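You operate a simulated robot arm through the tools that you are given. There is no shell and no other tool. Be economical: measure what you need, move in short steps, check, and stop when the job is done.

The job below is to be done with a simulated robot arm. You get a single attempt, and the scene is never put back.

## Task
Close the drawer of the grey control stand. Take the teal pad and leave it in the blue tray. Put the blue mug on the short blue stand away on the top of the console. Open the left green drawer. The order is free. Set down upright: blue mug.

The check looks at the end state, three seconds after you hand in, the way a careful person would. Anything else that was tipped, shoved, dropped, spilled or broken makes it a failure.

## Robot
A 6-joint arm with a two-finger parallel gripper on a trunk, on a base that drives. Base frame: it is fixed to the floor where the robot stands at the start and does not move with it; the origin is under the middle of the robot, x ahead of it, y to its left, z up. Readings come in m, rad, newtons and seconds.
Its first joint turns from -2.897 to 2.897 rad. Places, roughly: blue mug (12x8x9 cm) [-2.1, 1.6, 0.5]; blue tray (24x16x4 cm) [-2.1, -2.3, 0.9]; drawer of the grey control stand [0.9, 0, 0.7]; left green drawer [-2.7, -5.1, 0.7]; teal pad (6x8x5 cm) [1.2, 0.2, 0.9]; top of the console (53x19 cm) [0.3, -1.8, 1.12]. Payload 3.43 kg.
The tool frame sits at the grasp point between the pads (the TCP): z along the fingers, y along the line on which they close. The tips reach 0.034 m beyond it. The gripper opens to 0.128 m. The fingers are 0.024 m wide and 0.012 m thick; the gripper's body (0.048 by 0.13 m) begins 0.096 m behind the TCP.
Orientation is that of the tool frame in the base frame, as a unit quaternion [x, y, z, w]. With the fingers straight down and closing along the base's y, the tool's x points along the base's -x, its y along +y and its z along -z.

## Interface
- The arm moves only by the tool jog_arm. Its argument "steps" is a list that holds one entry, the list of rows, each a list of 7 numbers: the turn, a rotation vector about the base's x, y, z in rad, then the shift along the base's x, y, z in m, then the gripper command, from -1 (shut) to 1 (fully open), values between in proportion. In form: [[[rx, ry, rz, x, y, z, jaw], ...]]. A call has 1 to 12 rows; each row shifts and turns the commanded pose from where the row before left it. A row lasts 0.2 s, in which the tool goes at most 0.05 m and 0.15 rad; a call with a longer step from one row to the next is refused whole, and so is a gripper value outside its range. A pose out of reach is approached as far as the arm can. The call stops where the force on the tool passes 40 N (or 10 N more than at its start, if that is more) or the arm is blocked; 0.2 s more then pass. The fingers move at their own pace (about 0.153 m/s each) and stop on an object; they squeeze with about 23 N. The grip force told is the motor's: it shows also when the fingers shut on nothing. Time passes only in rows, and 0.2 s behind the last, so rows that do not move let the fingers close. It gives the time, the measured TCP pose, the force on the tool (base axes), the opening and the grip force at its end, in the units of the frame above (readings bear some noise), with the torque about the TCP (base axes, N m) and any sound that the robot's microphone picked up.
- Cameras (640 x 400 px; columns grow to the right, rows downward): "scene" is now at [0.173, 0.2051, 1.2204]; the picture's right is [-0.17, -0.99, 0.00], its down [-0.36, 0.06, -0.93] and it looks along [0.92, -0.15, -0.37] (base axes); focal length 247 px, centre (320, 200). "wrist" rides on the gripper at [0.076, -0.011, -0.16] in the tool frame; the picture's right is [0.15, 0.99, 0.00], its down [-0.88, 0.13, -0.46] and it looks along [-0.45, 0.07, 0.89] (tool axes); focal length 234 px, centre (320, 200).
- camera(camera): a new picture of that camera. No time passes.
- drive_base(legs): drives the robot by 1 to 6 legs, each [ahead, left, turn to the left] in m, m and rad, along the robot's own axes; the way and the turn of a leg run together, so that a leg with both is an arc; at most 1.5 m and 3.142 rad a leg. The arm and the cameras ride along, it lands a little off, and it stops where it bumps. It gives what a move gives.
- aim_head(pan, tilt): turns the head with the scene camera to pan (to the left, within 2.496 rad either way) and tilt (down, from -0.506 to 1.204), counted from straight ahead of the robot. It gives what a move gives.
- locate(camera, pixels): for up to 12 pixels [column, row] of the newest picture of that camera ("zoom" is the newest enlarged one), the place [x, y, z] in the base frame of the surface seen there, good to about 0.002 m. No time passes.
- zoom(camera, box): a new picture of the part [left, top, right, bottom] of that camera's present view, enlarged. No time passes.
- job_done(): hands the job in; it is judged then, once.

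Keep the steps short. Do not move on a guess: measure, check each grasp and each placing, and mend mistakes. In all there are 110 turns and 78 pictures (those below and enlarged ones count). Leave the gripper open and the arm clear of the work at the hand-in unless told otherwise, and finish with a single line.

The tools are called after "Request:" as a command line: name --argument value ..., lists and objects as JSON in quotes. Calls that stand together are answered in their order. jog_arm: Moves the arm, as the interface text tells. Its arguments: {"type":"object","properties":{"steps":{"type":"array"}},"required":["steps"]} The other tools are called the same way: drive_base (legs) drives the base; aim_head (pan, tilt) turns the head that bears the scene camera; camera (camera) takes a picture; locate (camera, pixels) gives the place of the surface under pixels of a picture; zoom (camera, box) takes an enlarged picture of a part of a camera's view; job_done () hands the job in.

At the start:

```text
time: 0.0
position: [0.638, 0.244, 1.0989]
tool_rot: [0.0, 1.0, -0.001, 0.001]
ft_force: [0.2, 0.8, 0.7]
ft_torque: [-0.01, -0.01, 0.02]
grip_width: 0.1279
finger_force: 0.1
robot x, y, heading: [-0.0025, 0.0018, -0.004]
head pan, tilt: [-0.166, 0.377]
```

scene: 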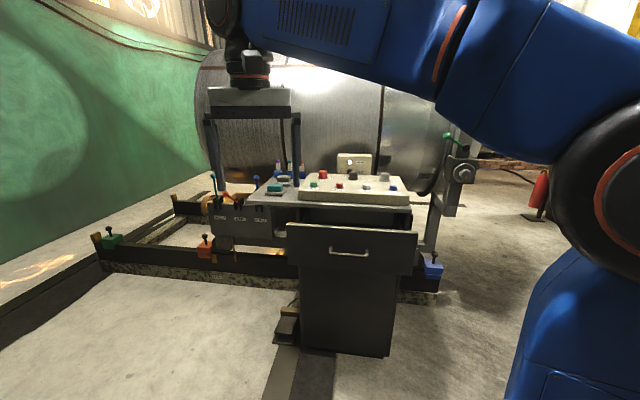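
wrist: 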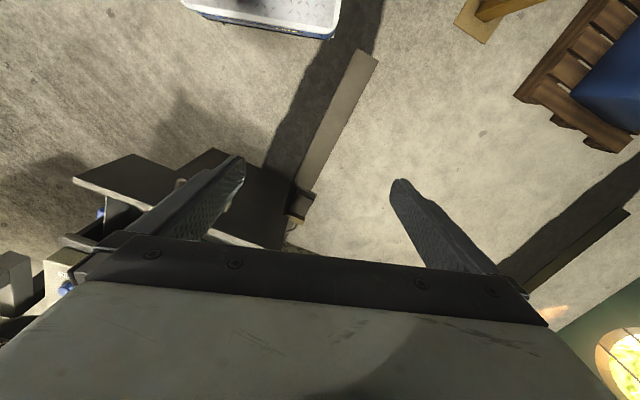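

I see the grey control stand with its drawer open (handle near 350,252) and something teal near (275,188). I'll zoom in and measure these.

Request:
zoom --camera "scene" --box '[200, 140, 440, 290]'

Request:
locate --camera "scene" --pixels '[[275, 188], [284, 179], [350, 252], [290, 228], [415, 236], [300, 274], [412, 274], [305, 196], [408, 200], [345, 300], [352, 215], [260, 200]]'

```text
2.67 times, centred on (320, 215) of scene
```

zoom: 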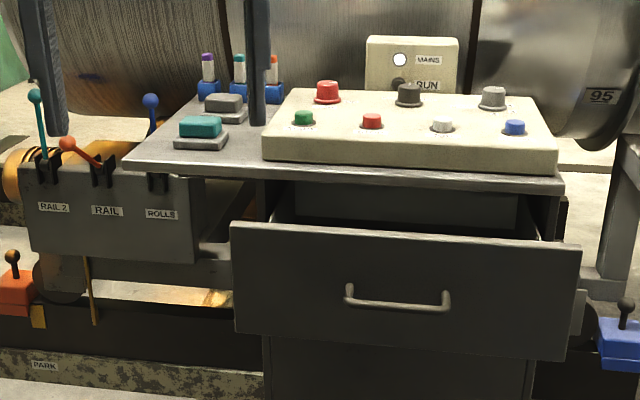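

```text
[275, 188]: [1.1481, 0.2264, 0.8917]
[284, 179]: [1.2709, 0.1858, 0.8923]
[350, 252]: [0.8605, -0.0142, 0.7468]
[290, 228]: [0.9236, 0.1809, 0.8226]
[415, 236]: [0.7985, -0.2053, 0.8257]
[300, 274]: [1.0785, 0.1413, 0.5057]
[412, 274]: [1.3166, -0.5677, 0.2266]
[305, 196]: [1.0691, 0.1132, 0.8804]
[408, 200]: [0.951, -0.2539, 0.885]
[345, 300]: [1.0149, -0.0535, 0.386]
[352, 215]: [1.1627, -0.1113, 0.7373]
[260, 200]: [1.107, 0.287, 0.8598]
```

The drawer front runs from (0.92,0.18) to (0.80,-0.21) and its top is at z 0.82. It is open about 0.16 m, and it closes along (0.951,-0.308). The closed position would be just out of reach, so I'll drive 0.12 m ahead first. I'm also zooming in on the pad.

Request:
zoom --camera "scene" --box '[250, 160, 314, 200]'

Request:
drive_base --legs '[[0.12, 0, 0]]'

```text
10.00 times, centred on (282, 180) of scene
```

zoom: 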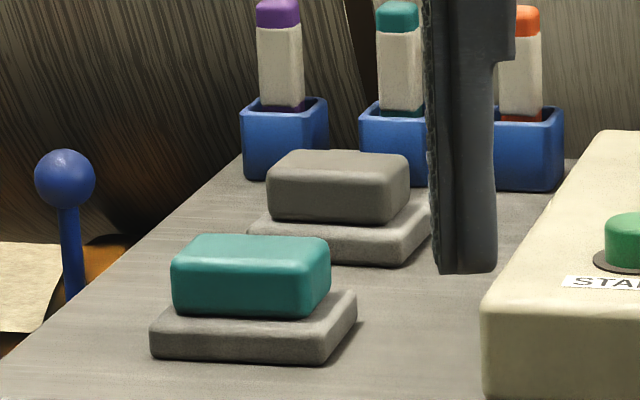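

```text
time: 1.2
position: [0.7578, 0.2432, 1.0983]
tool_rot: [0.0, 1.0, 0.0, 0.0]
ft_force: [-0.5, 0.2, 0.0]
ft_torque: [0.01, -0.03, 0.0]
grip_width: 0.1281
finger_force: 0.0
robot x, y, heading: [0.1204, -0.0008, 0.002]
head pan, tilt: [-0.166, 0.377]
```

Base is at x 0.12. Next I shut the fingers, turn the tool by -0.313 rad to face the drawer, go to above (0.80,0.006), then lower to z 0.81 in front of the panel.

Request:
jog_arm --steps '[[[0, 0, -0.105, 0.015, -0.045, 0, -1], [0, 0, -0.104, 0.015, -0.045, 0, -1], [0, 0, -0.104, 0.01, -0.045, 0, -1], [0, 0, 0, 0.006, -0.045, 0, -1], [0, 0, 0, 0, -0.045, 0, -1], [0, 0, 0, 0, -0.012, -0.04, -1], [0, 0, 0, 0, 0, -0.05, -1], [0, 0, 0, 0, 0, -0.05, -1], [0, 0, 0, 0, 0, -0.05, -1], [0, 0, 0, 0, 0, -0.05, -1], [0, 0, 0, 0, 0, -0.049, -1]]]'

Request:
camera --camera "scene"

Request:
camera --camera "wrist"

```text
time: 3.6
position: [0.8025, 0.007, 0.8091]
tool_rot: [0.156, 0.988, 0.0, 0.001]
ft_force: [0.3, -0.2, 0.7]
ft_torque: [0.01, -0.05, 0.03]
grip_width: 0.0
finger_force: 22.9
robot x, y, heading: [0.1173, -0.0012, -0.001]
head pan, tilt: [-0.166, 0.377]
```

```text
73 pictures are left
```

scene: 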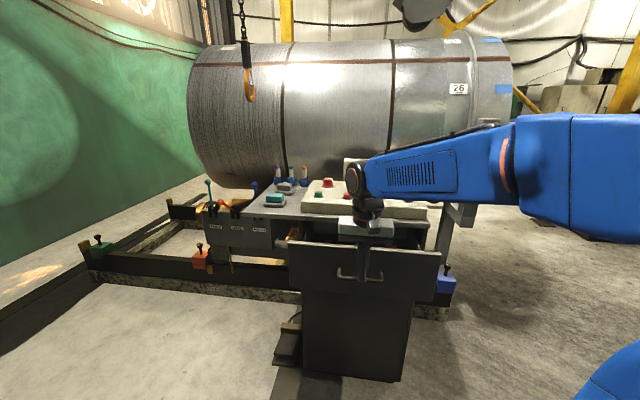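

```text
72 pictures are left
```

wrist: 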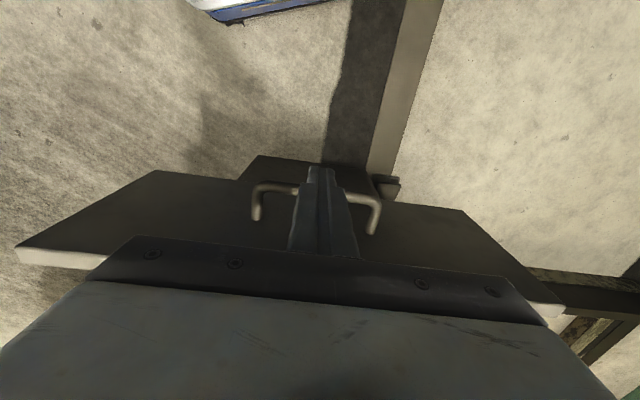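

The fingers stand above the handle in front of the panel, about 5 cm off it. Now I push along (0.951,-0.308).

Request:
jog_arm --steps '[[[0, 0, 0, 0.0285, -0.0092, 0, -1], [0, 0, 0, 0.019, -0.0062, 0, -1], [0, 0, 0, 0.019, -0.0062, 0, -1], [0, 0, 0, 0.019, -0.0062, 0, -1], [0, 0, 0, 0.019, -0.0062, 0, -1], [0, 0, 0, 0.019, -0.0062, 0, -1], [0, 0, 0, 0.019, -0.0062, 0, -1], [0, 0, 0, 0.019, -0.0062, 0, -1]]]'

Request:
zoom --camera "scene" --box '[240, 160, 480, 310]'

```text
time: 5.4
position: [0.9632, -0.0464, 0.8094]
tool_rot: [0.157, 0.988, 0.0, 0.0]
ft_force: [-0.3, -0.7, 0.2]
ft_torque: [0.05, 0.0, 0.01]
grip_width: 0.0
finger_force: 23.2
robot x, y, heading: [0.121, -0.0005, 0.002]
head pan, tilt: [-0.166, 0.377]
```

```text
2.67 times, centred on (360, 235) of scene
```

zoom: 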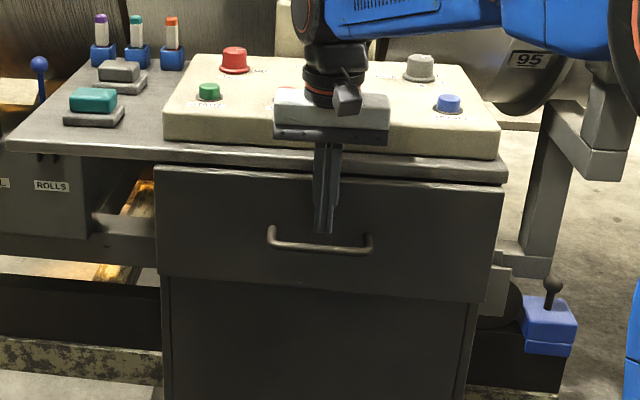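

The drawer is moving in freely. Before pushing further I'll check the clearance between the gripper body and the cream box and its buttons.

Request:
locate --camera "zoom" --pixels '[[190, 118], [190, 138], [470, 135], [470, 152], [190, 152], [470, 170], [200, 180], [450, 200], [200, 320], [440, 330], [330, 135], [300, 135]]'

```text
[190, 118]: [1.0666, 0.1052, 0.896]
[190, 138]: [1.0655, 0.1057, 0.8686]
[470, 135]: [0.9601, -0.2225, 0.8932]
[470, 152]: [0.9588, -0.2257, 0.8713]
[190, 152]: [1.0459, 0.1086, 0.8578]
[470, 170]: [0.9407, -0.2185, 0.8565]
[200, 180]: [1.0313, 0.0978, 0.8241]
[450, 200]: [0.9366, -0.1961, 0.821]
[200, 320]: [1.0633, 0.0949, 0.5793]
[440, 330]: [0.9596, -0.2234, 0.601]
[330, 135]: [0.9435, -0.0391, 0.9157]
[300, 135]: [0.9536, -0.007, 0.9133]
```

The cream box front is only about 3 cm ahead of the gripper body. I'll raise the tool 2 cm, keeping the tips on the panel, and then push on in small steps until it meets the stop.

Request:
jog_arm --steps '[[[0, 0, 0, -0.0095, 0.0031, 0, -1], [0, 0, 0, 0, 0, 0.022, -1], [0, 0, 0, 0.0095, -0.0031, 0, -1], [0, 0, 0, 0.0095, -0.0031, 0, -1], [0, 0, 0, 0.00475, -0.00155, 0, -1], [0, 0, 0, 0.00475, -0.00155, 0, -1], [0, 0, 0, 0.00475, -0.00155, 0, -1], [0, 0, 0, 0, 0, 0, -1]]]'

Request:
zoom --camera "scene" --box '[240, 160, 480, 310]'

```text
time: 6.9
position: [0.9809, -0.0503, 0.8308]
tool_rot: [0.155, 0.988, 0.0, -0.004]
ft_force: [-12.9, 3.3, 7.4]
ft_torque: [-0.12, -0.47, 0.12]
grip_width: 0.0
finger_force: 23.3
robot x, y, heading: [0.1218, -0.0002, -0.001]
head pan, tilt: [-0.166, 0.377]
stopped in row 7: the force on the tool passed its limit at 52 N (the readings are from after the stop); the commanded pose is now the measured one
```

```text
2.67 times, centred on (360, 235) of scene
```

zoom: 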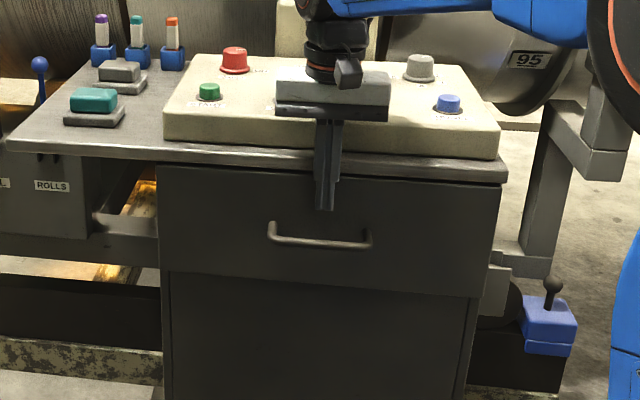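

The push met resistance, but the fingers' fronts (n≈0.960) are right where the table edge is (0.961), so it may not be the drawer's stop. I'll measure the panel against the cabinet.

Request:
locate --camera "zoom" --pixels '[[200, 200], [200, 240], [450, 200], [450, 280], [200, 262], [200, 300], [440, 310], [200, 320], [190, 155], [470, 168], [200, 170]]'

```text
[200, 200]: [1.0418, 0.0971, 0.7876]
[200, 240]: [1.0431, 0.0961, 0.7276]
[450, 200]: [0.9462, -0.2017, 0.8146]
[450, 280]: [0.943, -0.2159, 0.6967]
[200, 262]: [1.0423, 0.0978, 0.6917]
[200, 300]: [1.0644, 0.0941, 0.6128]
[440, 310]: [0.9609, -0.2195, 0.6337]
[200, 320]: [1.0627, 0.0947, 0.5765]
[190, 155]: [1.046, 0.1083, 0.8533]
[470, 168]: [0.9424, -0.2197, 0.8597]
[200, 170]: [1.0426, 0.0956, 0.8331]
```

The panel is flush with the table edge and 22 mm proud of the cabinet, so it is probably closed. To be sure, I'll back off, lower, and push on the handle bar, where the fingers can't touch the table edge.

Request:
jog_arm --steps '[[[0, 0, 0, -0.0285, 0.0092, 0, -1], [0, 0, 0, -0.0475, 0.0154, 0, -1], [0, 0, 0, 0, 0, 0, -1]]]'

Request:
zoom --camera "scene" --box '[280, 200, 440, 300]'

Request:
locate --camera "zoom" --pixels '[[245, 203], [250, 203], [240, 200], [330, 205], [200, 100], [400, 100], [160, 150], [240, 190]]'

```text
time: 7.7
position: [0.9054, -0.0277, 0.8314]
tool_rot: [0.156, 0.988, -0.001, -0.004]
ft_force: [0.1, -0.2, -0.2]
ft_torque: [0.04, 0.01, -0.01]
grip_width: 0.0002
finger_force: 22.8
robot x, y, heading: [0.1155, 0.0024, 0.002]
head pan, tilt: [-0.166, 0.377]
```

```text
4.00 times, centred on (360, 250) of scene
```

zoom: 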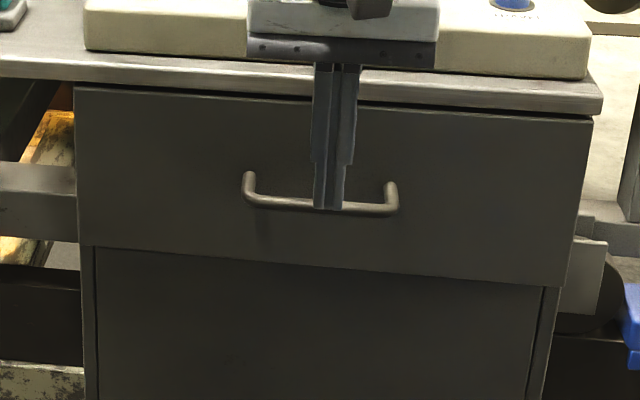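

```text
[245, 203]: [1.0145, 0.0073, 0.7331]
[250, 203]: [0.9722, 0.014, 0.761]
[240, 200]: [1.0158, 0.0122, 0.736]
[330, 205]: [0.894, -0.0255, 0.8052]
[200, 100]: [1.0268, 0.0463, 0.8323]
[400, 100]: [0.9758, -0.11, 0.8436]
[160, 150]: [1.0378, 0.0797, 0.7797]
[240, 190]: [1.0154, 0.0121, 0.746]
```

Request:
jog_arm --steps '[[[0, 0, 0, 0, 0, -0.03, -1], [0, 0, 0, 0, 0, -0.027, -1], [0, 0, 0, 0.019, -0.0062, 0, -1], [0, 0, 0, 0.0095, -0.0031, 0, -1], [0, 0, 0, 0.00475, -0.00155, 0, -1], [0, 0, 0, 0.00475, -0.00155, 0, -1], [0, 0, 0, 0.00475, -0.00155, 0, -1], [0, 0, 0, 0.00475, -0.00155, 0, -1], [0, 0, 0, 0.00475, -0.00155, 0, -1]]]'

Request:
zoom --camera "scene" --box '[280, 200, 440, 300]'

Request:
locate --camera "zoom" --pixels '[[160, 150], [160, 200], [500, 150], [500, 250], [160, 130]]'

```text
time: 9.3
position: [0.9427, -0.0381, 0.7728]
tool_rot: [0.156, 0.988, 0.001, -0.008]
ft_force: [-8.8, 3.4, 3.2]
ft_torque: [0.05, 0.05, -0.01]
grip_width: 0.0001
finger_force: 23.2
robot x, y, heading: [0.1182, 0.0028, -0.001]
head pan, tilt: [-0.166, 0.377]
stopped in row 7: the force on the tool passed its limit at 48 N (the readings are from after the stop); the commanded pose is now the measured one
```

```text
4.00 times, centred on (360, 250) of scene
```

zoom: 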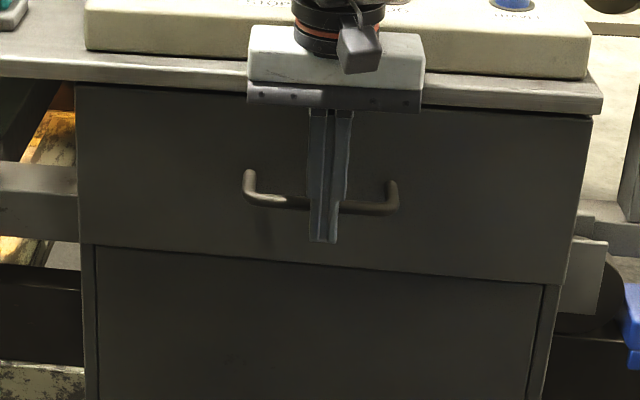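

```text
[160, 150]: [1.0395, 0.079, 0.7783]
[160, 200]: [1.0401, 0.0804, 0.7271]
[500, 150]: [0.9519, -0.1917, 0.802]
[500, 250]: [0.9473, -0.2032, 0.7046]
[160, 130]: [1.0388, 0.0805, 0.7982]
```

The panel moved in another 3 mm and is now at a hard stop (48 N), so the drawer is closed. I'll back off, raise the arm, and drive 0.2 m ahead for the pad.

Request:
jog_arm --steps '[[[0, 0, 0, -0.0475, 0.0154, 0, -1], [0, 0, 0, -0.0475, 0.0154, 0, -1], [0, 0, 0, 0, 0, 0.05, -1], [0, 0, 0, 0, 0, 0.05, -1], [0, 0, 0, 0, 0, 0.05, -1], [0, 0, 0, 0, 0.04, 0.05, -1], [0, 0, 0, 0, 0.04, 0.05, -1], [0, 0, 0, 0, 0.04, 0.05, 1], [0, 0, 0, 0, 0.04, 0, 1]]]'

Request:
drive_base --legs '[[0.2, 0, 0]]'

Request:
aim_head --pan 0.15 --tilt 0.45

Request:
camera --camera "scene"

Request:
camera --camera "wrist"

```text
refused: row 6 steps farther than a row can; nothing moved
```

```text
time: 10.0
position: [0.9431, -0.0387, 0.7708]
tool_rot: [0.155, 0.988, 0.001, -0.013]
ft_force: [-5.4, 2.4, 2.9]
ft_torque: [0.06, 0.05, -0.03]
grip_width: 0.0
finger_force: 23.3
robot x, y, heading: [0.1202, 0.0049, -0.003]
head pan, tilt: [-0.166, 0.377]
stopped in leg 1: the force on the tool passed its limit at 76 N (the readings are from after the stop); the commanded pose is now the measured one
```

```text
time: 10.8
position: [0.9416, -0.0387, 0.7708]
tool_rot: [0.155, 0.988, 0.0, -0.013]
ft_force: [-9.9, 2.1, 3.5]
ft_torque: [-0.04, 0.11, 0.01]
grip_width: 0.0001
finger_force: 22.9
robot x, y, heading: [0.1221, -0.0029, -0.002]
head pan, tilt: [0.15, 0.45]
```

```text
67 pictures are left
```

scene: 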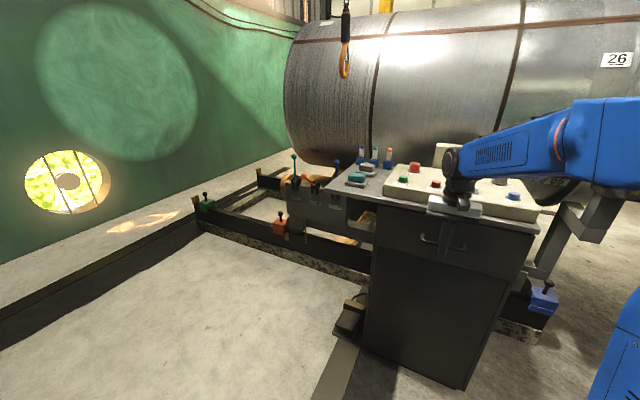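

```text
66 pictures are left
```

wrist: 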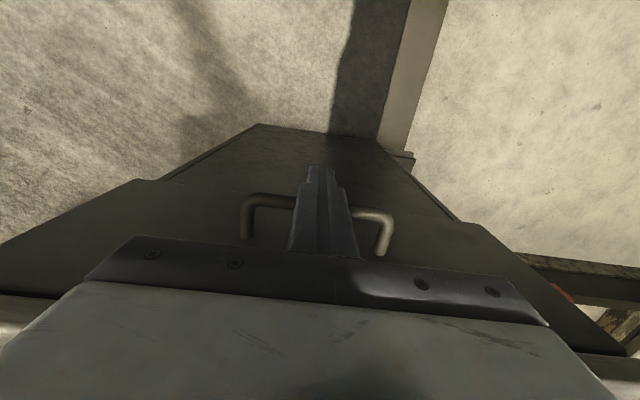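

My row was too long and was refused, so the drive only pressed the already closed drawer and stopped. Nothing looks disturbed. I'll now back the arm off properly with shorter rows.

Request:
jog_arm --steps '[[[0, 0, 0, -0.0465, 0.0154, 0, -1], [0, 0, 0, -0.0465, 0.0154, 0, -1], [0, 0, 0, 0, 0, 0.05, -1], [0, 0, 0, 0, 0, 0.05, -1], [0, 0, 0, 0, 0, 0.05, -1], [0, 0, 0, 0, 0.03, 0.038, -1], [0, 0, 0, 0, 0.03, 0.038, -1], [0, 0, 0, 0, 0.03, 0.038, 1], [0, 0, 0, 0, 0.04, 0.0, 1]]]'

```text
time: 12.8
position: [0.8514, 0.1205, 1.0342]
tool_rot: [0.155, 0.988, 0.0, -0.013]
ft_force: [0.0, -0.1, 0.4]
ft_torque: [-0.01, -0.05, 0.0]
grip_width: 0.1277
finger_force: 0.0
robot x, y, heading: [0.1231, -0.0005, -0.004]
head pan, tilt: [0.15, 0.45]
```

The arm is clear. I'll drive 0.2 m ahead.

Request:
drive_base --legs '[[0.2, 0, 0]]'

Request:
zoom --camera "scene" --box '[310, 140, 438, 220]'

Request:
camera --camera "wrist"

```text
time: 14.4
position: [1.0504, 0.1206, 1.0353]
tool_rot: [0.156, 0.988, 0.0, -0.014]
ft_force: [1.1, -0.1, -0.1]
ft_torque: [-0.03, 0.02, -0.05]
grip_width: 0.1279
finger_force: 0.0
robot x, y, heading: [0.3224, -0.0018, 0.001]
head pan, tilt: [0.15, 0.45]
```

```text
5.00 times, centred on (374, 180) of scene
```

zoom: 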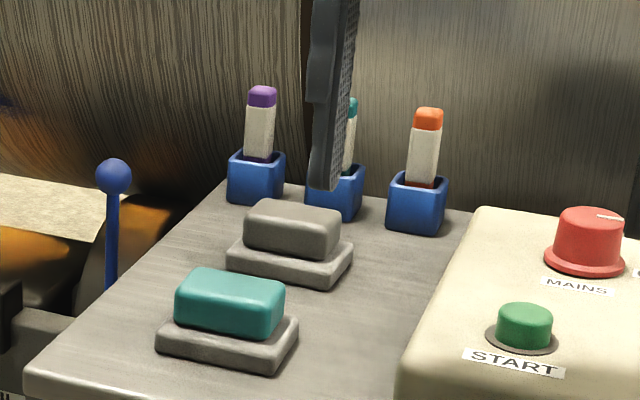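

```text
64 pictures are left
```

wrist: 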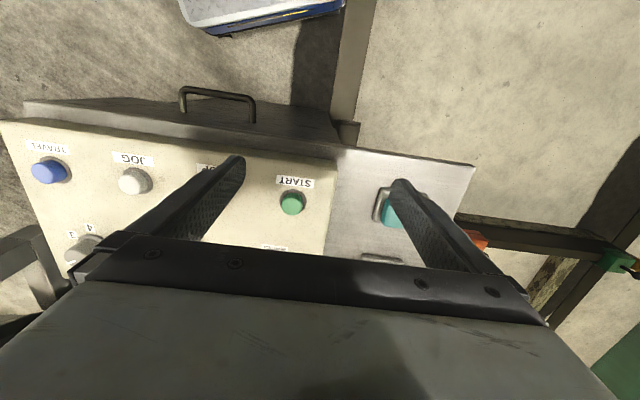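

Request:
locate --camera "zoom" --pixels '[[185, 285], [203, 273], [278, 290], [268, 302], [230, 287], [178, 322], [270, 330], [165, 335], [270, 352], [190, 360], [296, 325], [160, 360]]'

```text
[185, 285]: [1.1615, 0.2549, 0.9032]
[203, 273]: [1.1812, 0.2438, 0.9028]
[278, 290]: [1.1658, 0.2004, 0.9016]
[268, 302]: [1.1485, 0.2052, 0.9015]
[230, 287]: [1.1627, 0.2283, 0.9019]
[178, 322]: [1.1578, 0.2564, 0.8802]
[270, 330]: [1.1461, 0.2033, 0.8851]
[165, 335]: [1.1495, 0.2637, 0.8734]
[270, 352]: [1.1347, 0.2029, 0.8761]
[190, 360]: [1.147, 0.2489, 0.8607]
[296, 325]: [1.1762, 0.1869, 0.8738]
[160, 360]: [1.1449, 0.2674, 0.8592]
```

The pad (teal top plus grey base, top z 0.902, table z 0.858) is centred near (1.164,0.226), with its long side along the stand. I'll move above it, undo the slight tilt, and check from the wrist.

Request:
jog_arm --steps '[[[-0.004, -0.028, 0, 0.025, 0.03, 0, 0.7], [0, 0, 0, 0.03, 0.03, 0, 0.7], [0, 0, 0, 0.03, 0.03, 0, 0.7], [0, 0, 0, 0.028, 0.016, 0, 0.7], [0, 0, 0, 0, 0, 0, 0.7]]]'

Request:
camera --camera "wrist"

Request:
zoom --camera "scene" --box '[310, 140, 438, 220]'

```text
time: 15.6
position: [1.1628, 0.2269, 1.034]
tool_rot: [0.156, 0.988, -0.001, 0.0]
ft_force: [-0.3, -0.5, 1.0]
ft_torque: [-0.01, -0.03, -0.02]
grip_width: 0.1088
finger_force: 0.1
robot x, y, heading: [0.3222, 0.0004, 0.002]
head pan, tilt: [0.15, 0.45]
```

```text
63 pictures are left
```

wrist: 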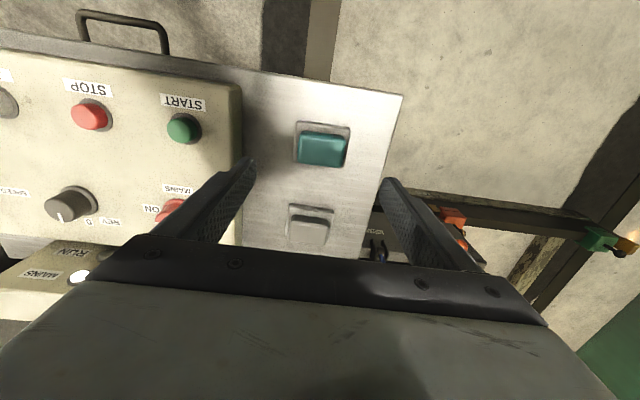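

```text
5.00 times, centred on (374, 180) of scene
```

zoom: 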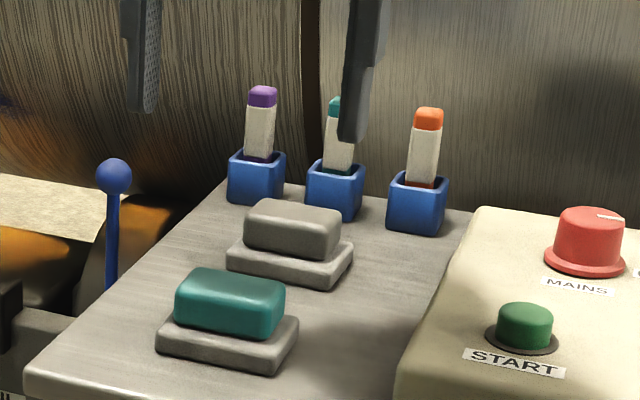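

Request:
locate --camera "wrist" --pixels '[[300, 126], [345, 129], [296, 158], [342, 165], [303, 136], [344, 139], [299, 160], [322, 148], [243, 165], [237, 200], [290, 215], [333, 215]]'

Request:
zoom --camera "wrist" --box '[240, 90, 400, 190]'

```text
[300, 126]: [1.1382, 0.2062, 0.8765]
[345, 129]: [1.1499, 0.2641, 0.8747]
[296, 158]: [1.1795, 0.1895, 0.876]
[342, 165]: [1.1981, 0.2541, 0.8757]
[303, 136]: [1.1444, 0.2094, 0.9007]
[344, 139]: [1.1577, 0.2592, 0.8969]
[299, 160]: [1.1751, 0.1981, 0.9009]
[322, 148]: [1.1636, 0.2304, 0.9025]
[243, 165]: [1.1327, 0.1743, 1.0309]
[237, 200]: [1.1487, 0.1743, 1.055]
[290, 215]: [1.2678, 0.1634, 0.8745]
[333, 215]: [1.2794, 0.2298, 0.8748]
```

```text
4.00 times, centred on (320, 140) of wrist
```

zoom: 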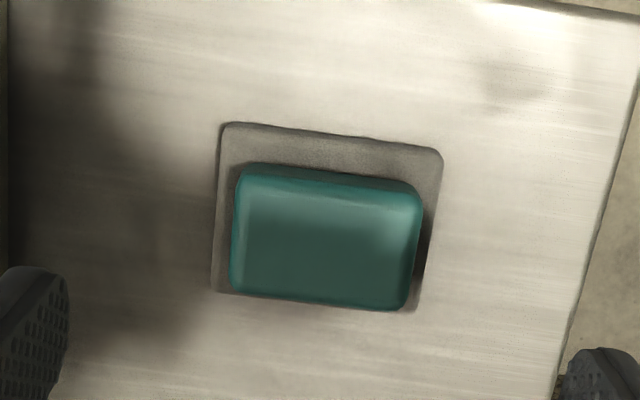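

Pad centre is (1.166,0.2285), turned about 0.27 rad. The jaws at 0.109 m clear the 8 cm base. I'll lower to TCP z 0.897 so the tips sit at base height, then close.

Request:
jog_arm --steps '[[[0, 0, 0.04, 0.003, 0.002, -0.03, 0.7], [0, 0, 0, 0, 0, -0.04, 0.7], [0, 0, 0, 0, 0, -0.04, 0.7], [0, 0, 0, 0, 0, -0.027, 0.7], [0, 0, 0, 0, 0, 0, 0.7], [0, 0, 0, 0, 0, 0, 0.1], [0, 0, 0, 0, 0, 0, -1], [0, 0, 0, 0, 0, 0, -1], [0, 0, 0, 0, 0, 0, -1]]]'

Request:
zoom --camera "scene" --box '[310, 140, 438, 220]'

```text
time: 17.6
position: [1.1663, 0.2287, 0.8984]
tool_rot: [0.135, 0.991, -0.001, 0.001]
ft_force: [0.8, 0.2, -0.2]
ft_torque: [-0.01, 0.03, 0.02]
grip_width: 0.0742
finger_force: 23.1
robot x, y, heading: [0.3215, -0.0011, 0.001]
head pan, tilt: [0.15, 0.45]
```

```text
5.00 times, centred on (374, 180) of scene
```

zoom: 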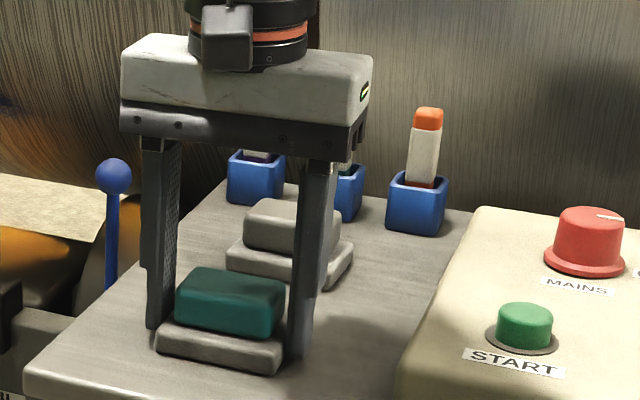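

It is gripping at 0.074 m width. I'll lift straight up 0.14 m and check.

Request:
jog_arm --steps '[[[0, 0, 0, 0, 0, 0.02, -1], [0, 0, 0, 0, 0, 0.04, -1], [0, 0, 0, 0, 0, 0.05, -1], [0, 0, 0, 0, 0, 0.05, -1], [0, 0, 0, 0, 0, 0.05, -1], [0, 0, 0, 0, 0, 0, -1]]]'

Request:
camera --camera "scene"

```text
time: 19.0
position: [1.1657, 0.2277, 1.1077]
tool_rot: [0.135, 0.991, -0.001, 0.001]
ft_force: [1.1, -0.1, -0.3]
ft_torque: [0.0, 0.04, 0.02]
grip_width: 0.0001
finger_force: 23.0
robot x, y, heading: [0.3235, -0.0002, -0.003]
head pan, tilt: [0.15, 0.45]
```

```text
59 pictures are left
```

scene: 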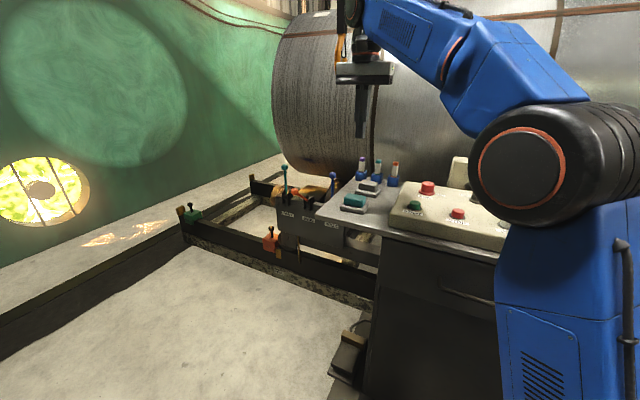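

The grip slid off the low rounded base edge (opening 0.0001). The pad still seems to stand in its place. Taking a closer look.

Request:
zoom --camera "scene" --box '[310, 150, 438, 230]'

Request:
locate --camera "zoom" --pixels '[[180, 228], [212, 222], [272, 240], [262, 258], [225, 240], [175, 262], [260, 275], [158, 278], [270, 300], [160, 295], [220, 280], [265, 315]]'

```text
5.00 times, centred on (374, 190) of scene
```

zoom: 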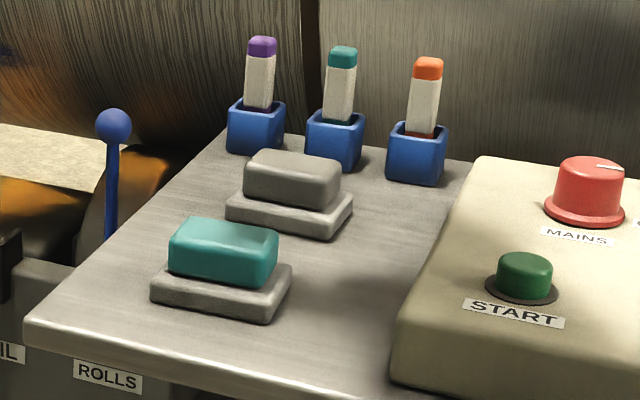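

```text
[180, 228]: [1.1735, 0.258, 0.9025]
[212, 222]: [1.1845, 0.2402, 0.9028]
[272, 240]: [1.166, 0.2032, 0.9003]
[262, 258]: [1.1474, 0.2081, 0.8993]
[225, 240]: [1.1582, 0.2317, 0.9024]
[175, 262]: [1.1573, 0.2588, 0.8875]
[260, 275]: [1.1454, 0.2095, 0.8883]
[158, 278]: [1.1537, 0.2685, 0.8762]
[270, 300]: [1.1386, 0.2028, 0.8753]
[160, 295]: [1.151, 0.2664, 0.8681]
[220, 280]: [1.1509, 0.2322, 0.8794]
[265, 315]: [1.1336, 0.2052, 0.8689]
```

The whole pad moved only about 4 mm on its spot, base and teal together, and it is upright, so it is one piece. This time I'll grip the teal block, which has more vertical wall, with tips just above the base. Centre is (1.166,0.232), TCP z 0.913.

Request:
jog_arm --steps '[[[0, 0, 0, 0, 0.003, 0, 0.7], [0, 0, 0, 0, 0, -0.05, 0.7], [0, 0, 0, 0, 0, -0.05, 0.7], [0, 0, 0, 0, 0, -0.05, 0.7], [0, 0, 0, 0, 0, -0.03, 0.7], [0, 0, 0, 0, 0, -0.015, 0.7], [0, 0, 0, 0, 0, 0, 0.2], [0, 0, 0, 0, 0, 0, -1], [0, 0, 0, 0, 0, 0, -1], [0, 0, 0, 0, 0, 0, -1], [0, 0, 0, 0, 0, 0.01, -1], [0, 0, 0, 0, 0, 0.02, -1]]]'

Request:
zoom --camera "scene" --box '[310, 140, 438, 220]'

```text
time: 21.6
position: [1.1664, 0.2315, 0.9429]
tool_rot: [0.136, 0.991, 0.0, 0.0]
ft_force: [0.7, 0.1, -1.2]
ft_torque: [-0.01, 0.01, -0.02]
grip_width: 0.0588
finger_force: 23.5
robot x, y, heading: [0.3242, -0.0012, -0.002]
head pan, tilt: [0.15, 0.45]
```

```text
5.00 times, centred on (374, 180) of scene
```

zoom: 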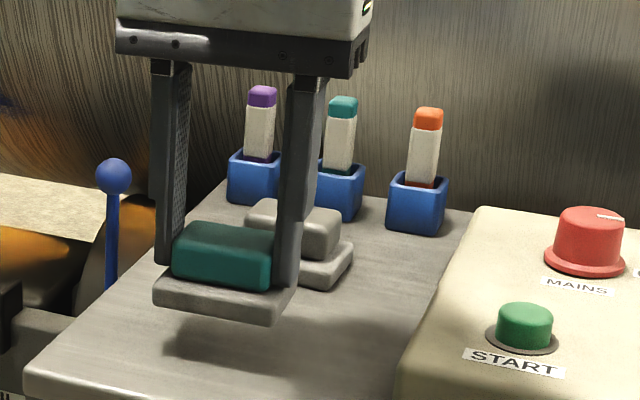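

It holds at 0.0588 m and the whole pad hangs from the fingers. I'll lift higher and draw the arm in.

Request:
jog_arm --steps '[[[0, 0, 0, 0, 0, 0.03, -1], [0, 0, 0, 0, 0, 0.04, -1], [0, 0, 0, 0, 0, 0.04, -1], [0, 0, 0, 0, 0, 0.04, -1], [0, 0, 0, -0.03, -0.02, 0.02, -1], [0, 0, 0, -0.04, -0.02, 0, -1], [0, 0, 0, -0.04, -0.02, 0, -1], [0, 0, 0, -0.04, -0.02, 0, -1]]]'

Request:
aim_head --pan -1.6 --tilt 0.4

Request:
camera --camera "scene"

Request:
aim_head --pan -2.45 --tilt 0.35

Request:
camera --camera "scene"

Request:
aim_head --pan 2.45 --tilt 0.35

Request:
camera --camera "scene"

```text
time: 23.4
position: [1.0166, 0.15, 1.1105]
tool_rot: [0.135, 0.991, -0.001, 0.0]
ft_force: [1.1, 0.1, -1.6]
ft_torque: [-0.02, 0.06, 0.01]
grip_width: 0.0593
finger_force: 23.2
robot x, y, heading: [0.3235, 0.0035, -0.003]
head pan, tilt: [0.15, 0.45]
```

```text
time: 25.2
position: [1.0154, 0.1491, 1.1129]
tool_rot: [0.135, 0.991, 0.0, 0.001]
ft_force: [0.2, -0.5, -0.3]
ft_torque: [0.01, 0.03, 0.0]
grip_width: 0.0592
finger_force: 22.9
robot x, y, heading: [0.3196, -0.0003, -0.002]
head pan, tilt: [-1.6, 0.4]
```

```text
56 pictures are left
```

scene: 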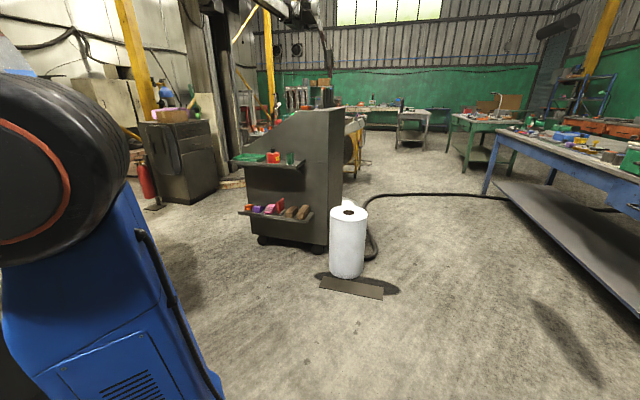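

```text
time: 26.4
position: [1.0155, 0.1507, 1.1133]
tool_rot: [0.135, 0.991, 0.0, 0.001]
ft_force: [-0.4, 0.2, -0.6]
ft_torque: [0.05, 0.0, 0.02]
grip_width: 0.0589
finger_force: 23.1
robot x, y, heading: [0.3229, 0.0006, 0.002]
head pan, tilt: [-2.45, 0.351]
```

```text
55 pictures are left
```

scene: 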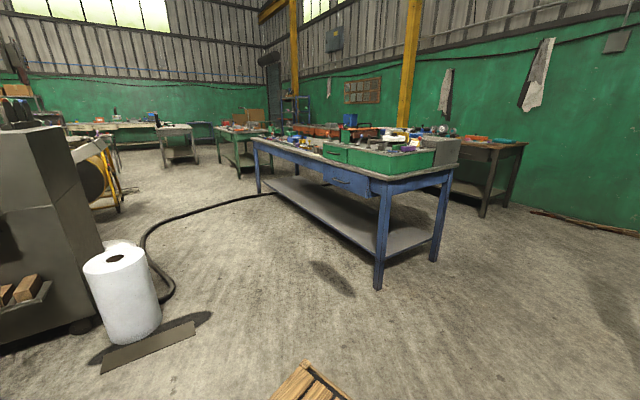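

```text
time: 30.2
position: [1.016, 0.149, 1.1119]
tool_rot: [0.136, 0.991, 0.0, 0.001]
ft_force: [0.7, 0.4, 0.0]
ft_torque: [0.02, -0.01, 0.0]
grip_width: 0.059
finger_force: 22.9
robot x, y, heading: [0.3227, -0.0018, -0.001]
head pan, tilt: [2.45, 0.351]
```

```text
54 pictures are left
```

scene: 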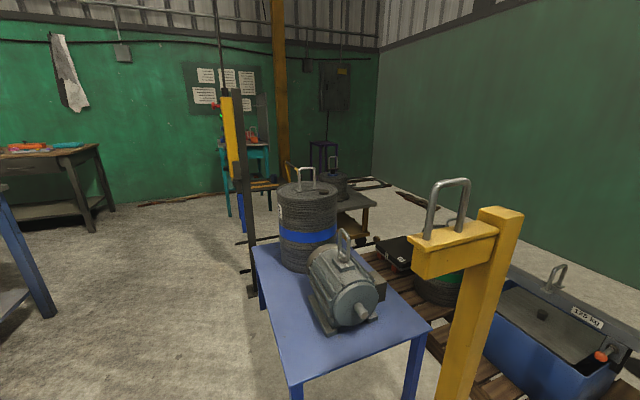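

I see a blue bench in the -x,-y area, and a yellow post and table with a motor to the left behind. I'm locating obstacles in this view.

Request:
locate --camera "scene" --pixels '[[290, 385], [258, 255], [430, 320], [343, 315], [250, 290], [350, 200], [240, 150], [450, 395], [262, 165], [520, 340], [165, 395], [260, 325]]'

Request:
zoom --camera "scene" --box '[200, 90, 440, 240]'

Request:
aim_head --pan -2.45 --tilt 0.6

Request:
camera --camera "scene"

```text
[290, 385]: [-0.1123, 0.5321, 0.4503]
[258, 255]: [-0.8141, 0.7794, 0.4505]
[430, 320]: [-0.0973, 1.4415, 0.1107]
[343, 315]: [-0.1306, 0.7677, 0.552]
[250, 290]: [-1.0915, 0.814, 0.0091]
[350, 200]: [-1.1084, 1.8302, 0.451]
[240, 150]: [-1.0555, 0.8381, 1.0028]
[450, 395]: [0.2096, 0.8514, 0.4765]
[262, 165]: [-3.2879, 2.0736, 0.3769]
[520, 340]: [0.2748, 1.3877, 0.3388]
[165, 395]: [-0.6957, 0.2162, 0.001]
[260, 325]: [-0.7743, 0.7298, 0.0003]
```

```text
2.67 times, centred on (320, 165) of scene
```

zoom: 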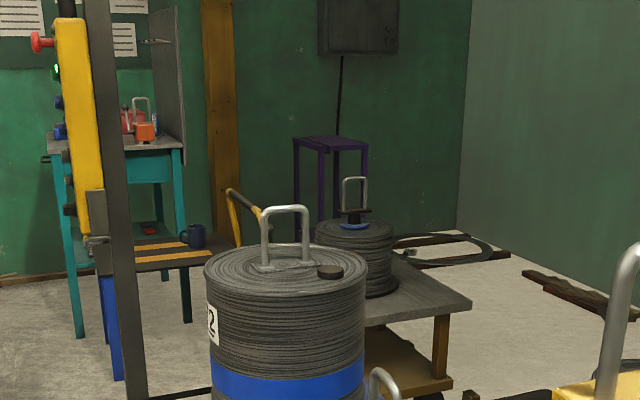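

```text
time: 34.1
position: [1.0158, 0.1492, 1.1113]
tool_rot: [0.136, 0.991, 0.0, 0.0]
ft_force: [-0.6, 0.3, -0.1]
ft_torque: [0.02, -0.01, 0.01]
grip_width: 0.059
finger_force: 23.2
robot x, y, heading: [0.3224, -0.0007, 0.006]
head pan, tilt: [-2.45, 0.6]
```

```text
52 pictures are left
```

scene: 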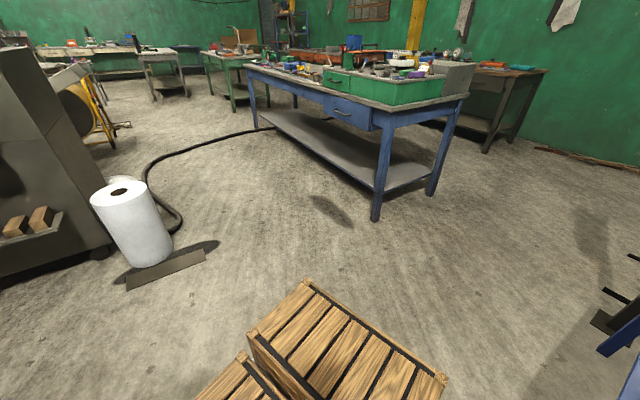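

A wooden crate stands close behind the robot on the right. I'm measuring it, the bench and what is on it.

Request:
locate --camera "scene" --pixels '[[308, 282], [248, 332], [445, 378], [205, 395], [375, 218], [432, 193], [255, 130], [375, 102], [468, 95], [248, 66], [200, 250], [150, 262]]'

Request:
zoom --camera "scene" --box '[190, 20, 510, 220]'

Request:
locate --camera "zoom" --pixels '[[270, 150], [490, 180], [325, 50], [400, 90], [450, 90], [200, 95], [230, 60], [300, 175]]'

```text
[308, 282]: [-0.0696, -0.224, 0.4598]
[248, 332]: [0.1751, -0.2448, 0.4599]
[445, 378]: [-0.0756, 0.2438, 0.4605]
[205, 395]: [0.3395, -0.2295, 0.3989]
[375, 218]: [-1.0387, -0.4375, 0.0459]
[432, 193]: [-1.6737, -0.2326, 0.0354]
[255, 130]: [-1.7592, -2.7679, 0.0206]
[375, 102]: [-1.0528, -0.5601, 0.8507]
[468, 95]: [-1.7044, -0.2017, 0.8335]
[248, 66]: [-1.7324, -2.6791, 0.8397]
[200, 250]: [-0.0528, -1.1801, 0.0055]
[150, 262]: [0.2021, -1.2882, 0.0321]
```

```text
2.00 times, centred on (350, 120) of scene
```

zoom: 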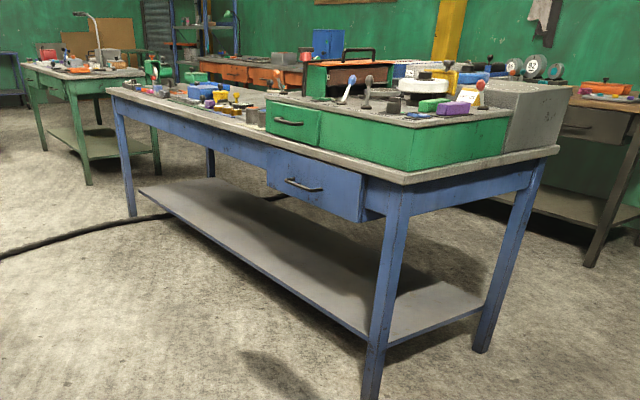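

```text
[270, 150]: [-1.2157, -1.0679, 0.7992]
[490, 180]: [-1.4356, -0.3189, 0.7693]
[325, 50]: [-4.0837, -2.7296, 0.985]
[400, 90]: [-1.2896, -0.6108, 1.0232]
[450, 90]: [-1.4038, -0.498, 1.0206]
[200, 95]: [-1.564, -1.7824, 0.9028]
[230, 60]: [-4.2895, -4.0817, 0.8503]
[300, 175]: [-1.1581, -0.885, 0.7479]
```

The crate turns out to ride on the robot itself. The bench's near edge runs from (-1.05,-0.56) to (-1.73,-2.68). A hose crosses the floor, so I'll measure it, the paper roll and the cart.

Request:
locate --camera "scene" --pixels '[[268, 129], [215, 143], [160, 160], [148, 185], [165, 205], [178, 225], [130, 285], [205, 255], [95, 250], [125, 190], [60, 120], [110, 140]]'

Request:
aim_head --pan -1.75 --tilt 0.3

Request:
camera --camera "scene"

Request:
locate --camera "scene" --pixels '[[320, 222], [400, 220], [460, 215], [380, 180], [385, 230], [395, 270], [470, 178], [440, 195], [400, 155], [470, 140], [520, 185], [290, 270]]'

```text
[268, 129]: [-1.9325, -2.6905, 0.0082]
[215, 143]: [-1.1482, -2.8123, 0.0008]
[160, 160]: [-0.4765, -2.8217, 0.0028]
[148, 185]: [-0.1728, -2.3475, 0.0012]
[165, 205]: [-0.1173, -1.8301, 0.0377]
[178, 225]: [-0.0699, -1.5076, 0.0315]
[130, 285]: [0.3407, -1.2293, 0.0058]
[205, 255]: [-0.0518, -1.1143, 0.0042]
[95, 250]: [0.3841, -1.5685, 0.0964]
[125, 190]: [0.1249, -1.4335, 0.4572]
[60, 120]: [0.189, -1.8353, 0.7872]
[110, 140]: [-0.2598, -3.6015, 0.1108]
```

```text
time: 35.2
position: [1.0164, 0.1495, 1.1125]
tool_rot: [0.136, 0.991, 0.0, 0.002]
ft_force: [0.1, 0.5, -0.2]
ft_torque: [-0.01, -0.03, -0.01]
grip_width: 0.0593
finger_force: 23.0
robot x, y, heading: [0.3228, 0.003, 0.0]
head pan, tilt: [-1.751, 0.3]
```

```text
50 pictures are left
```

scene: 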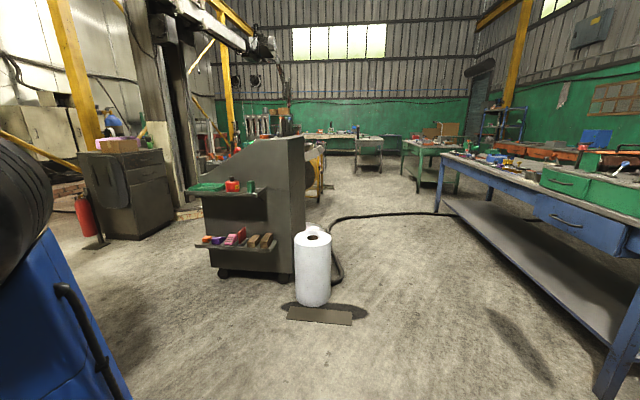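

```text
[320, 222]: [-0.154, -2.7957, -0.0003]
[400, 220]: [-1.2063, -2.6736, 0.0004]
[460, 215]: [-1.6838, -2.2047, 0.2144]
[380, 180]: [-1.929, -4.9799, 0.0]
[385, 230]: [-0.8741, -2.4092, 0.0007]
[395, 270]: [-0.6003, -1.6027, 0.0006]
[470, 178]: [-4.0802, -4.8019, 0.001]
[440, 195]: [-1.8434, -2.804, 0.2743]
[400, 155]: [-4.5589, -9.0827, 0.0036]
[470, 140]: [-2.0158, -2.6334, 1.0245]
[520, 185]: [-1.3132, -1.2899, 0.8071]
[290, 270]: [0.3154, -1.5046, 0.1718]
```

The hose lies around y≈-2.8, past the tray, so I can stay north of it. I'll back away from the stand, then turn to run parallel to the bench (heading -1.88).

Request:
drive_base --legs '[[-0.6, -0.2, 0], [0, 0, -1.88]]'

Request:
aim_head --pan -0.5 --tilt 0.4

Request:
camera --camera "scene"

```text
time: 43.2
position: [-0.3497, -0.9081, 1.1121]
tool_rot: [0.881, 0.473, -0.001, 0.0]
ft_force: [0.4, 0.3, 0.1]
ft_torque: [-0.02, 0.03, 0.0]
grip_width: 0.0592
finger_force: 22.6
robot x, y, heading: [-0.2772, -0.2057, -1.875]
head pan, tilt: [-1.751, 0.3]
```

```text
time: 44.7
position: [-0.3501, -0.9077, 1.1111]
tool_rot: [0.881, 0.473, 0.0, 0.0]
ft_force: [0.5, 0.0, -0.7]
ft_torque: [0.01, -0.01, 0.0]
grip_width: 0.059
finger_force: 23.0
robot x, y, heading: [-0.2758, -0.2035, -1.883]
head pan, tilt: [-0.499, 0.4]
```

```text
49 pictures are left
```

scene: 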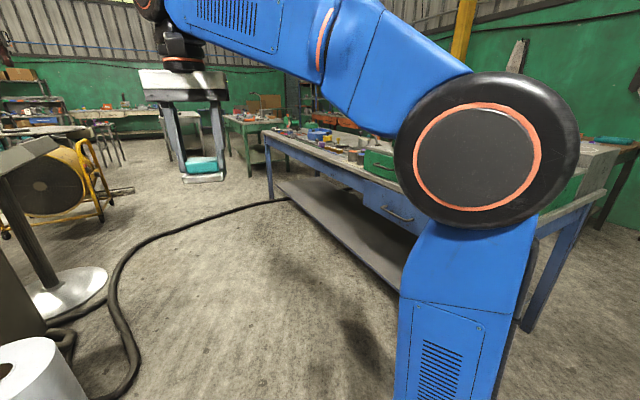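

The pad is still held and the lane along the bench is clear. I'll drive along it.

Request:
drive_base --legs '[[1.5, -0.06, 0], [0.4, -0.05, 0]]'

Request:
aim_head --pan -1.3 --tilt 0.5

Request:
camera --camera "scene"

```text
refused: leg 1 is longer than a leg can be; nothing moved
```

```text
time: 45.8
position: [-0.349, -0.9085, 1.1115]
tool_rot: [0.881, 0.474, -0.001, 0.001]
ft_force: [-0.2, 0.2, -1.1]
ft_torque: [0.01, -0.03, -0.01]
grip_width: 0.0592
finger_force: 22.4
robot x, y, heading: [-0.2776, -0.2045, -1.883]
head pan, tilt: [-1.3, 0.499]
```

```text
48 pictures are left
```

scene: 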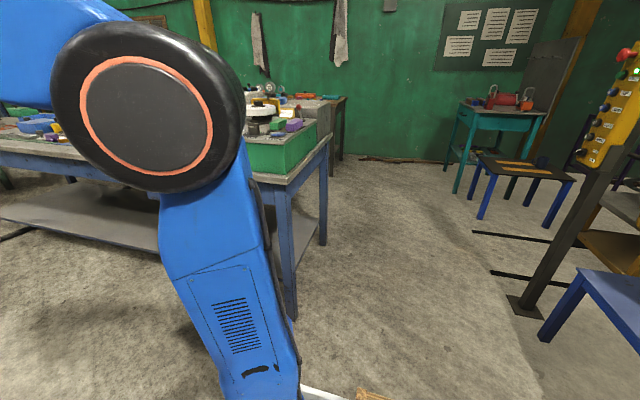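

The leg was a hair too long. This view does show the mug on its short blue stand at (543,160), so I'll measure it now, then drive with shorter legs.

Request:
locate --camera "scene" --pixels '[[543, 163], [478, 158], [485, 218], [567, 232], [575, 180], [515, 310], [545, 340], [470, 190], [475, 232], [490, 272]]'

Request:
zoom --camera "scene" --box '[440, 100, 640, 225]'

Request:
drive_base --legs '[[1.2, -0.05, 0], [0.65, -0.05, 0]]'

Request:
camera --camera "scene"

```text
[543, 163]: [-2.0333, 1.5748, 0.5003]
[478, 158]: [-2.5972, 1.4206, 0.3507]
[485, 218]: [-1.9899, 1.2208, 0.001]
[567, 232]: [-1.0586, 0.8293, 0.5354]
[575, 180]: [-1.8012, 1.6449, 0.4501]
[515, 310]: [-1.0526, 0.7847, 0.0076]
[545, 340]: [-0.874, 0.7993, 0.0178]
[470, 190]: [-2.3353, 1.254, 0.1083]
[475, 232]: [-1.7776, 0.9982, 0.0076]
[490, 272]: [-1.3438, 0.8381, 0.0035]
```

```text
3.20 times, centred on (540, 162) of scene
```

zoom: 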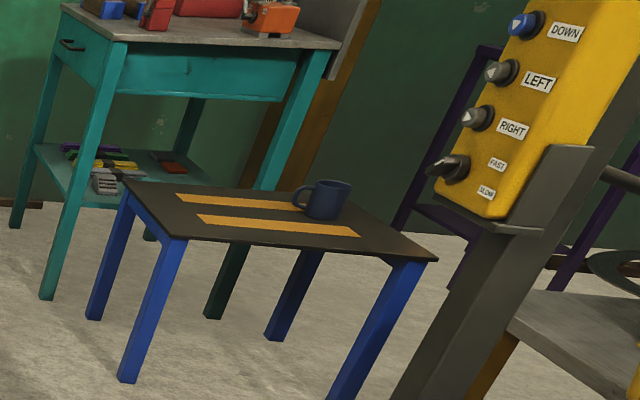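

```text
time: 55.1
position: [-1.0148, -2.6356, 1.1122]
tool_rot: [0.882, 0.471, -0.001, 0.001]
ft_force: [-1.2, 0.4, 0.0]
ft_torque: [-0.02, 0.01, 0.01]
grip_width: 0.059
finger_force: 23.0
robot x, y, heading: [-0.9428, -1.929, -1.886]
head pan, tilt: [-1.3, 0.499]
```

```text
46 pictures are left
```

scene: 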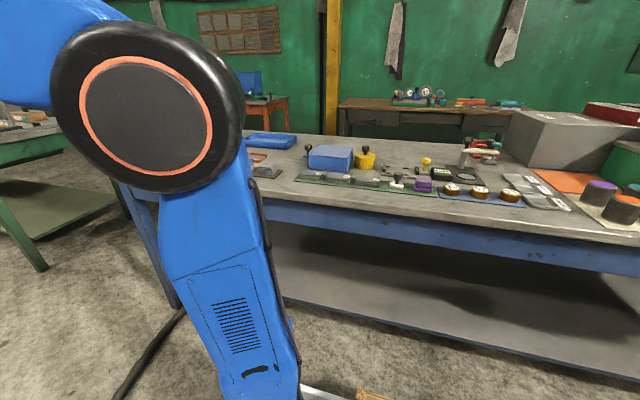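

Good view: the blue tray is at (270,140). I'll measure its rim and floor and the neighbours.

Request:
zoom --camera "scene" --box '[230, 110, 390, 210]'

Request:
locate --camera "zoom" --pixels '[[70, 95], [245, 120], [260, 95], [140, 150], [150, 105], [200, 115], [130, 180], [330, 170], [60, 160], [300, 280], [120, 230], [100, 110]]'

```text
4.00 times, centred on (310, 160) of scene
```

zoom: 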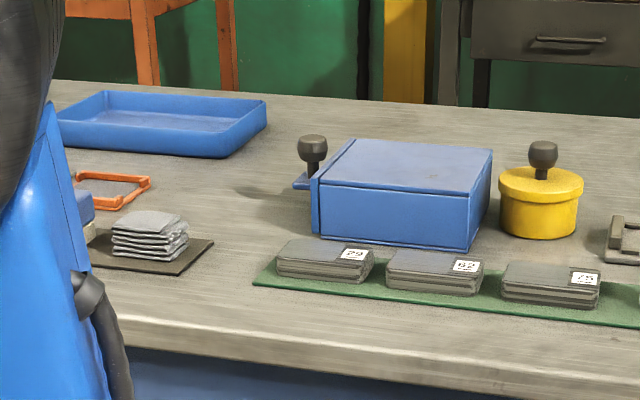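

```text
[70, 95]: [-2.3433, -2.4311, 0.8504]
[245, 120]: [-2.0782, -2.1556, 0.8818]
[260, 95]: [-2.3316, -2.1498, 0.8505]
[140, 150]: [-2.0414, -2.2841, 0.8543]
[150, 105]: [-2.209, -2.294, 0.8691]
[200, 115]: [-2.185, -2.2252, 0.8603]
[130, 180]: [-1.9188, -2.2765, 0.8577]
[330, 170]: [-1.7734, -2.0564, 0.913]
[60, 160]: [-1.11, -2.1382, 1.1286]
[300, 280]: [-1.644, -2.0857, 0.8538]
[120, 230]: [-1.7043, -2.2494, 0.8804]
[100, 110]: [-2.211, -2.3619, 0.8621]
```

The tray floor is at z 0.857 with its centre near (-2.1,-2.3): 0.71 m ahead and 0.985 m to the right of the robot. I'll move closer, staying short of the hose.

Request:
drive_base --legs '[[0.28, -0.1, 0], [0, -0.07, 0]]'

```text
time: 57.7
position: [-1.2627, -2.8479, 1.112]
tool_rot: [0.882, 0.472, -0.001, 0.001]
ft_force: [0.6, 0.1, -1.0]
ft_torque: [0.0, -0.03, 0.03]
grip_width: 0.059
finger_force: 23.1
robot x, y, heading: [-1.1919, -2.1419, -1.884]
head pan, tilt: [-1.3, 0.499]
```

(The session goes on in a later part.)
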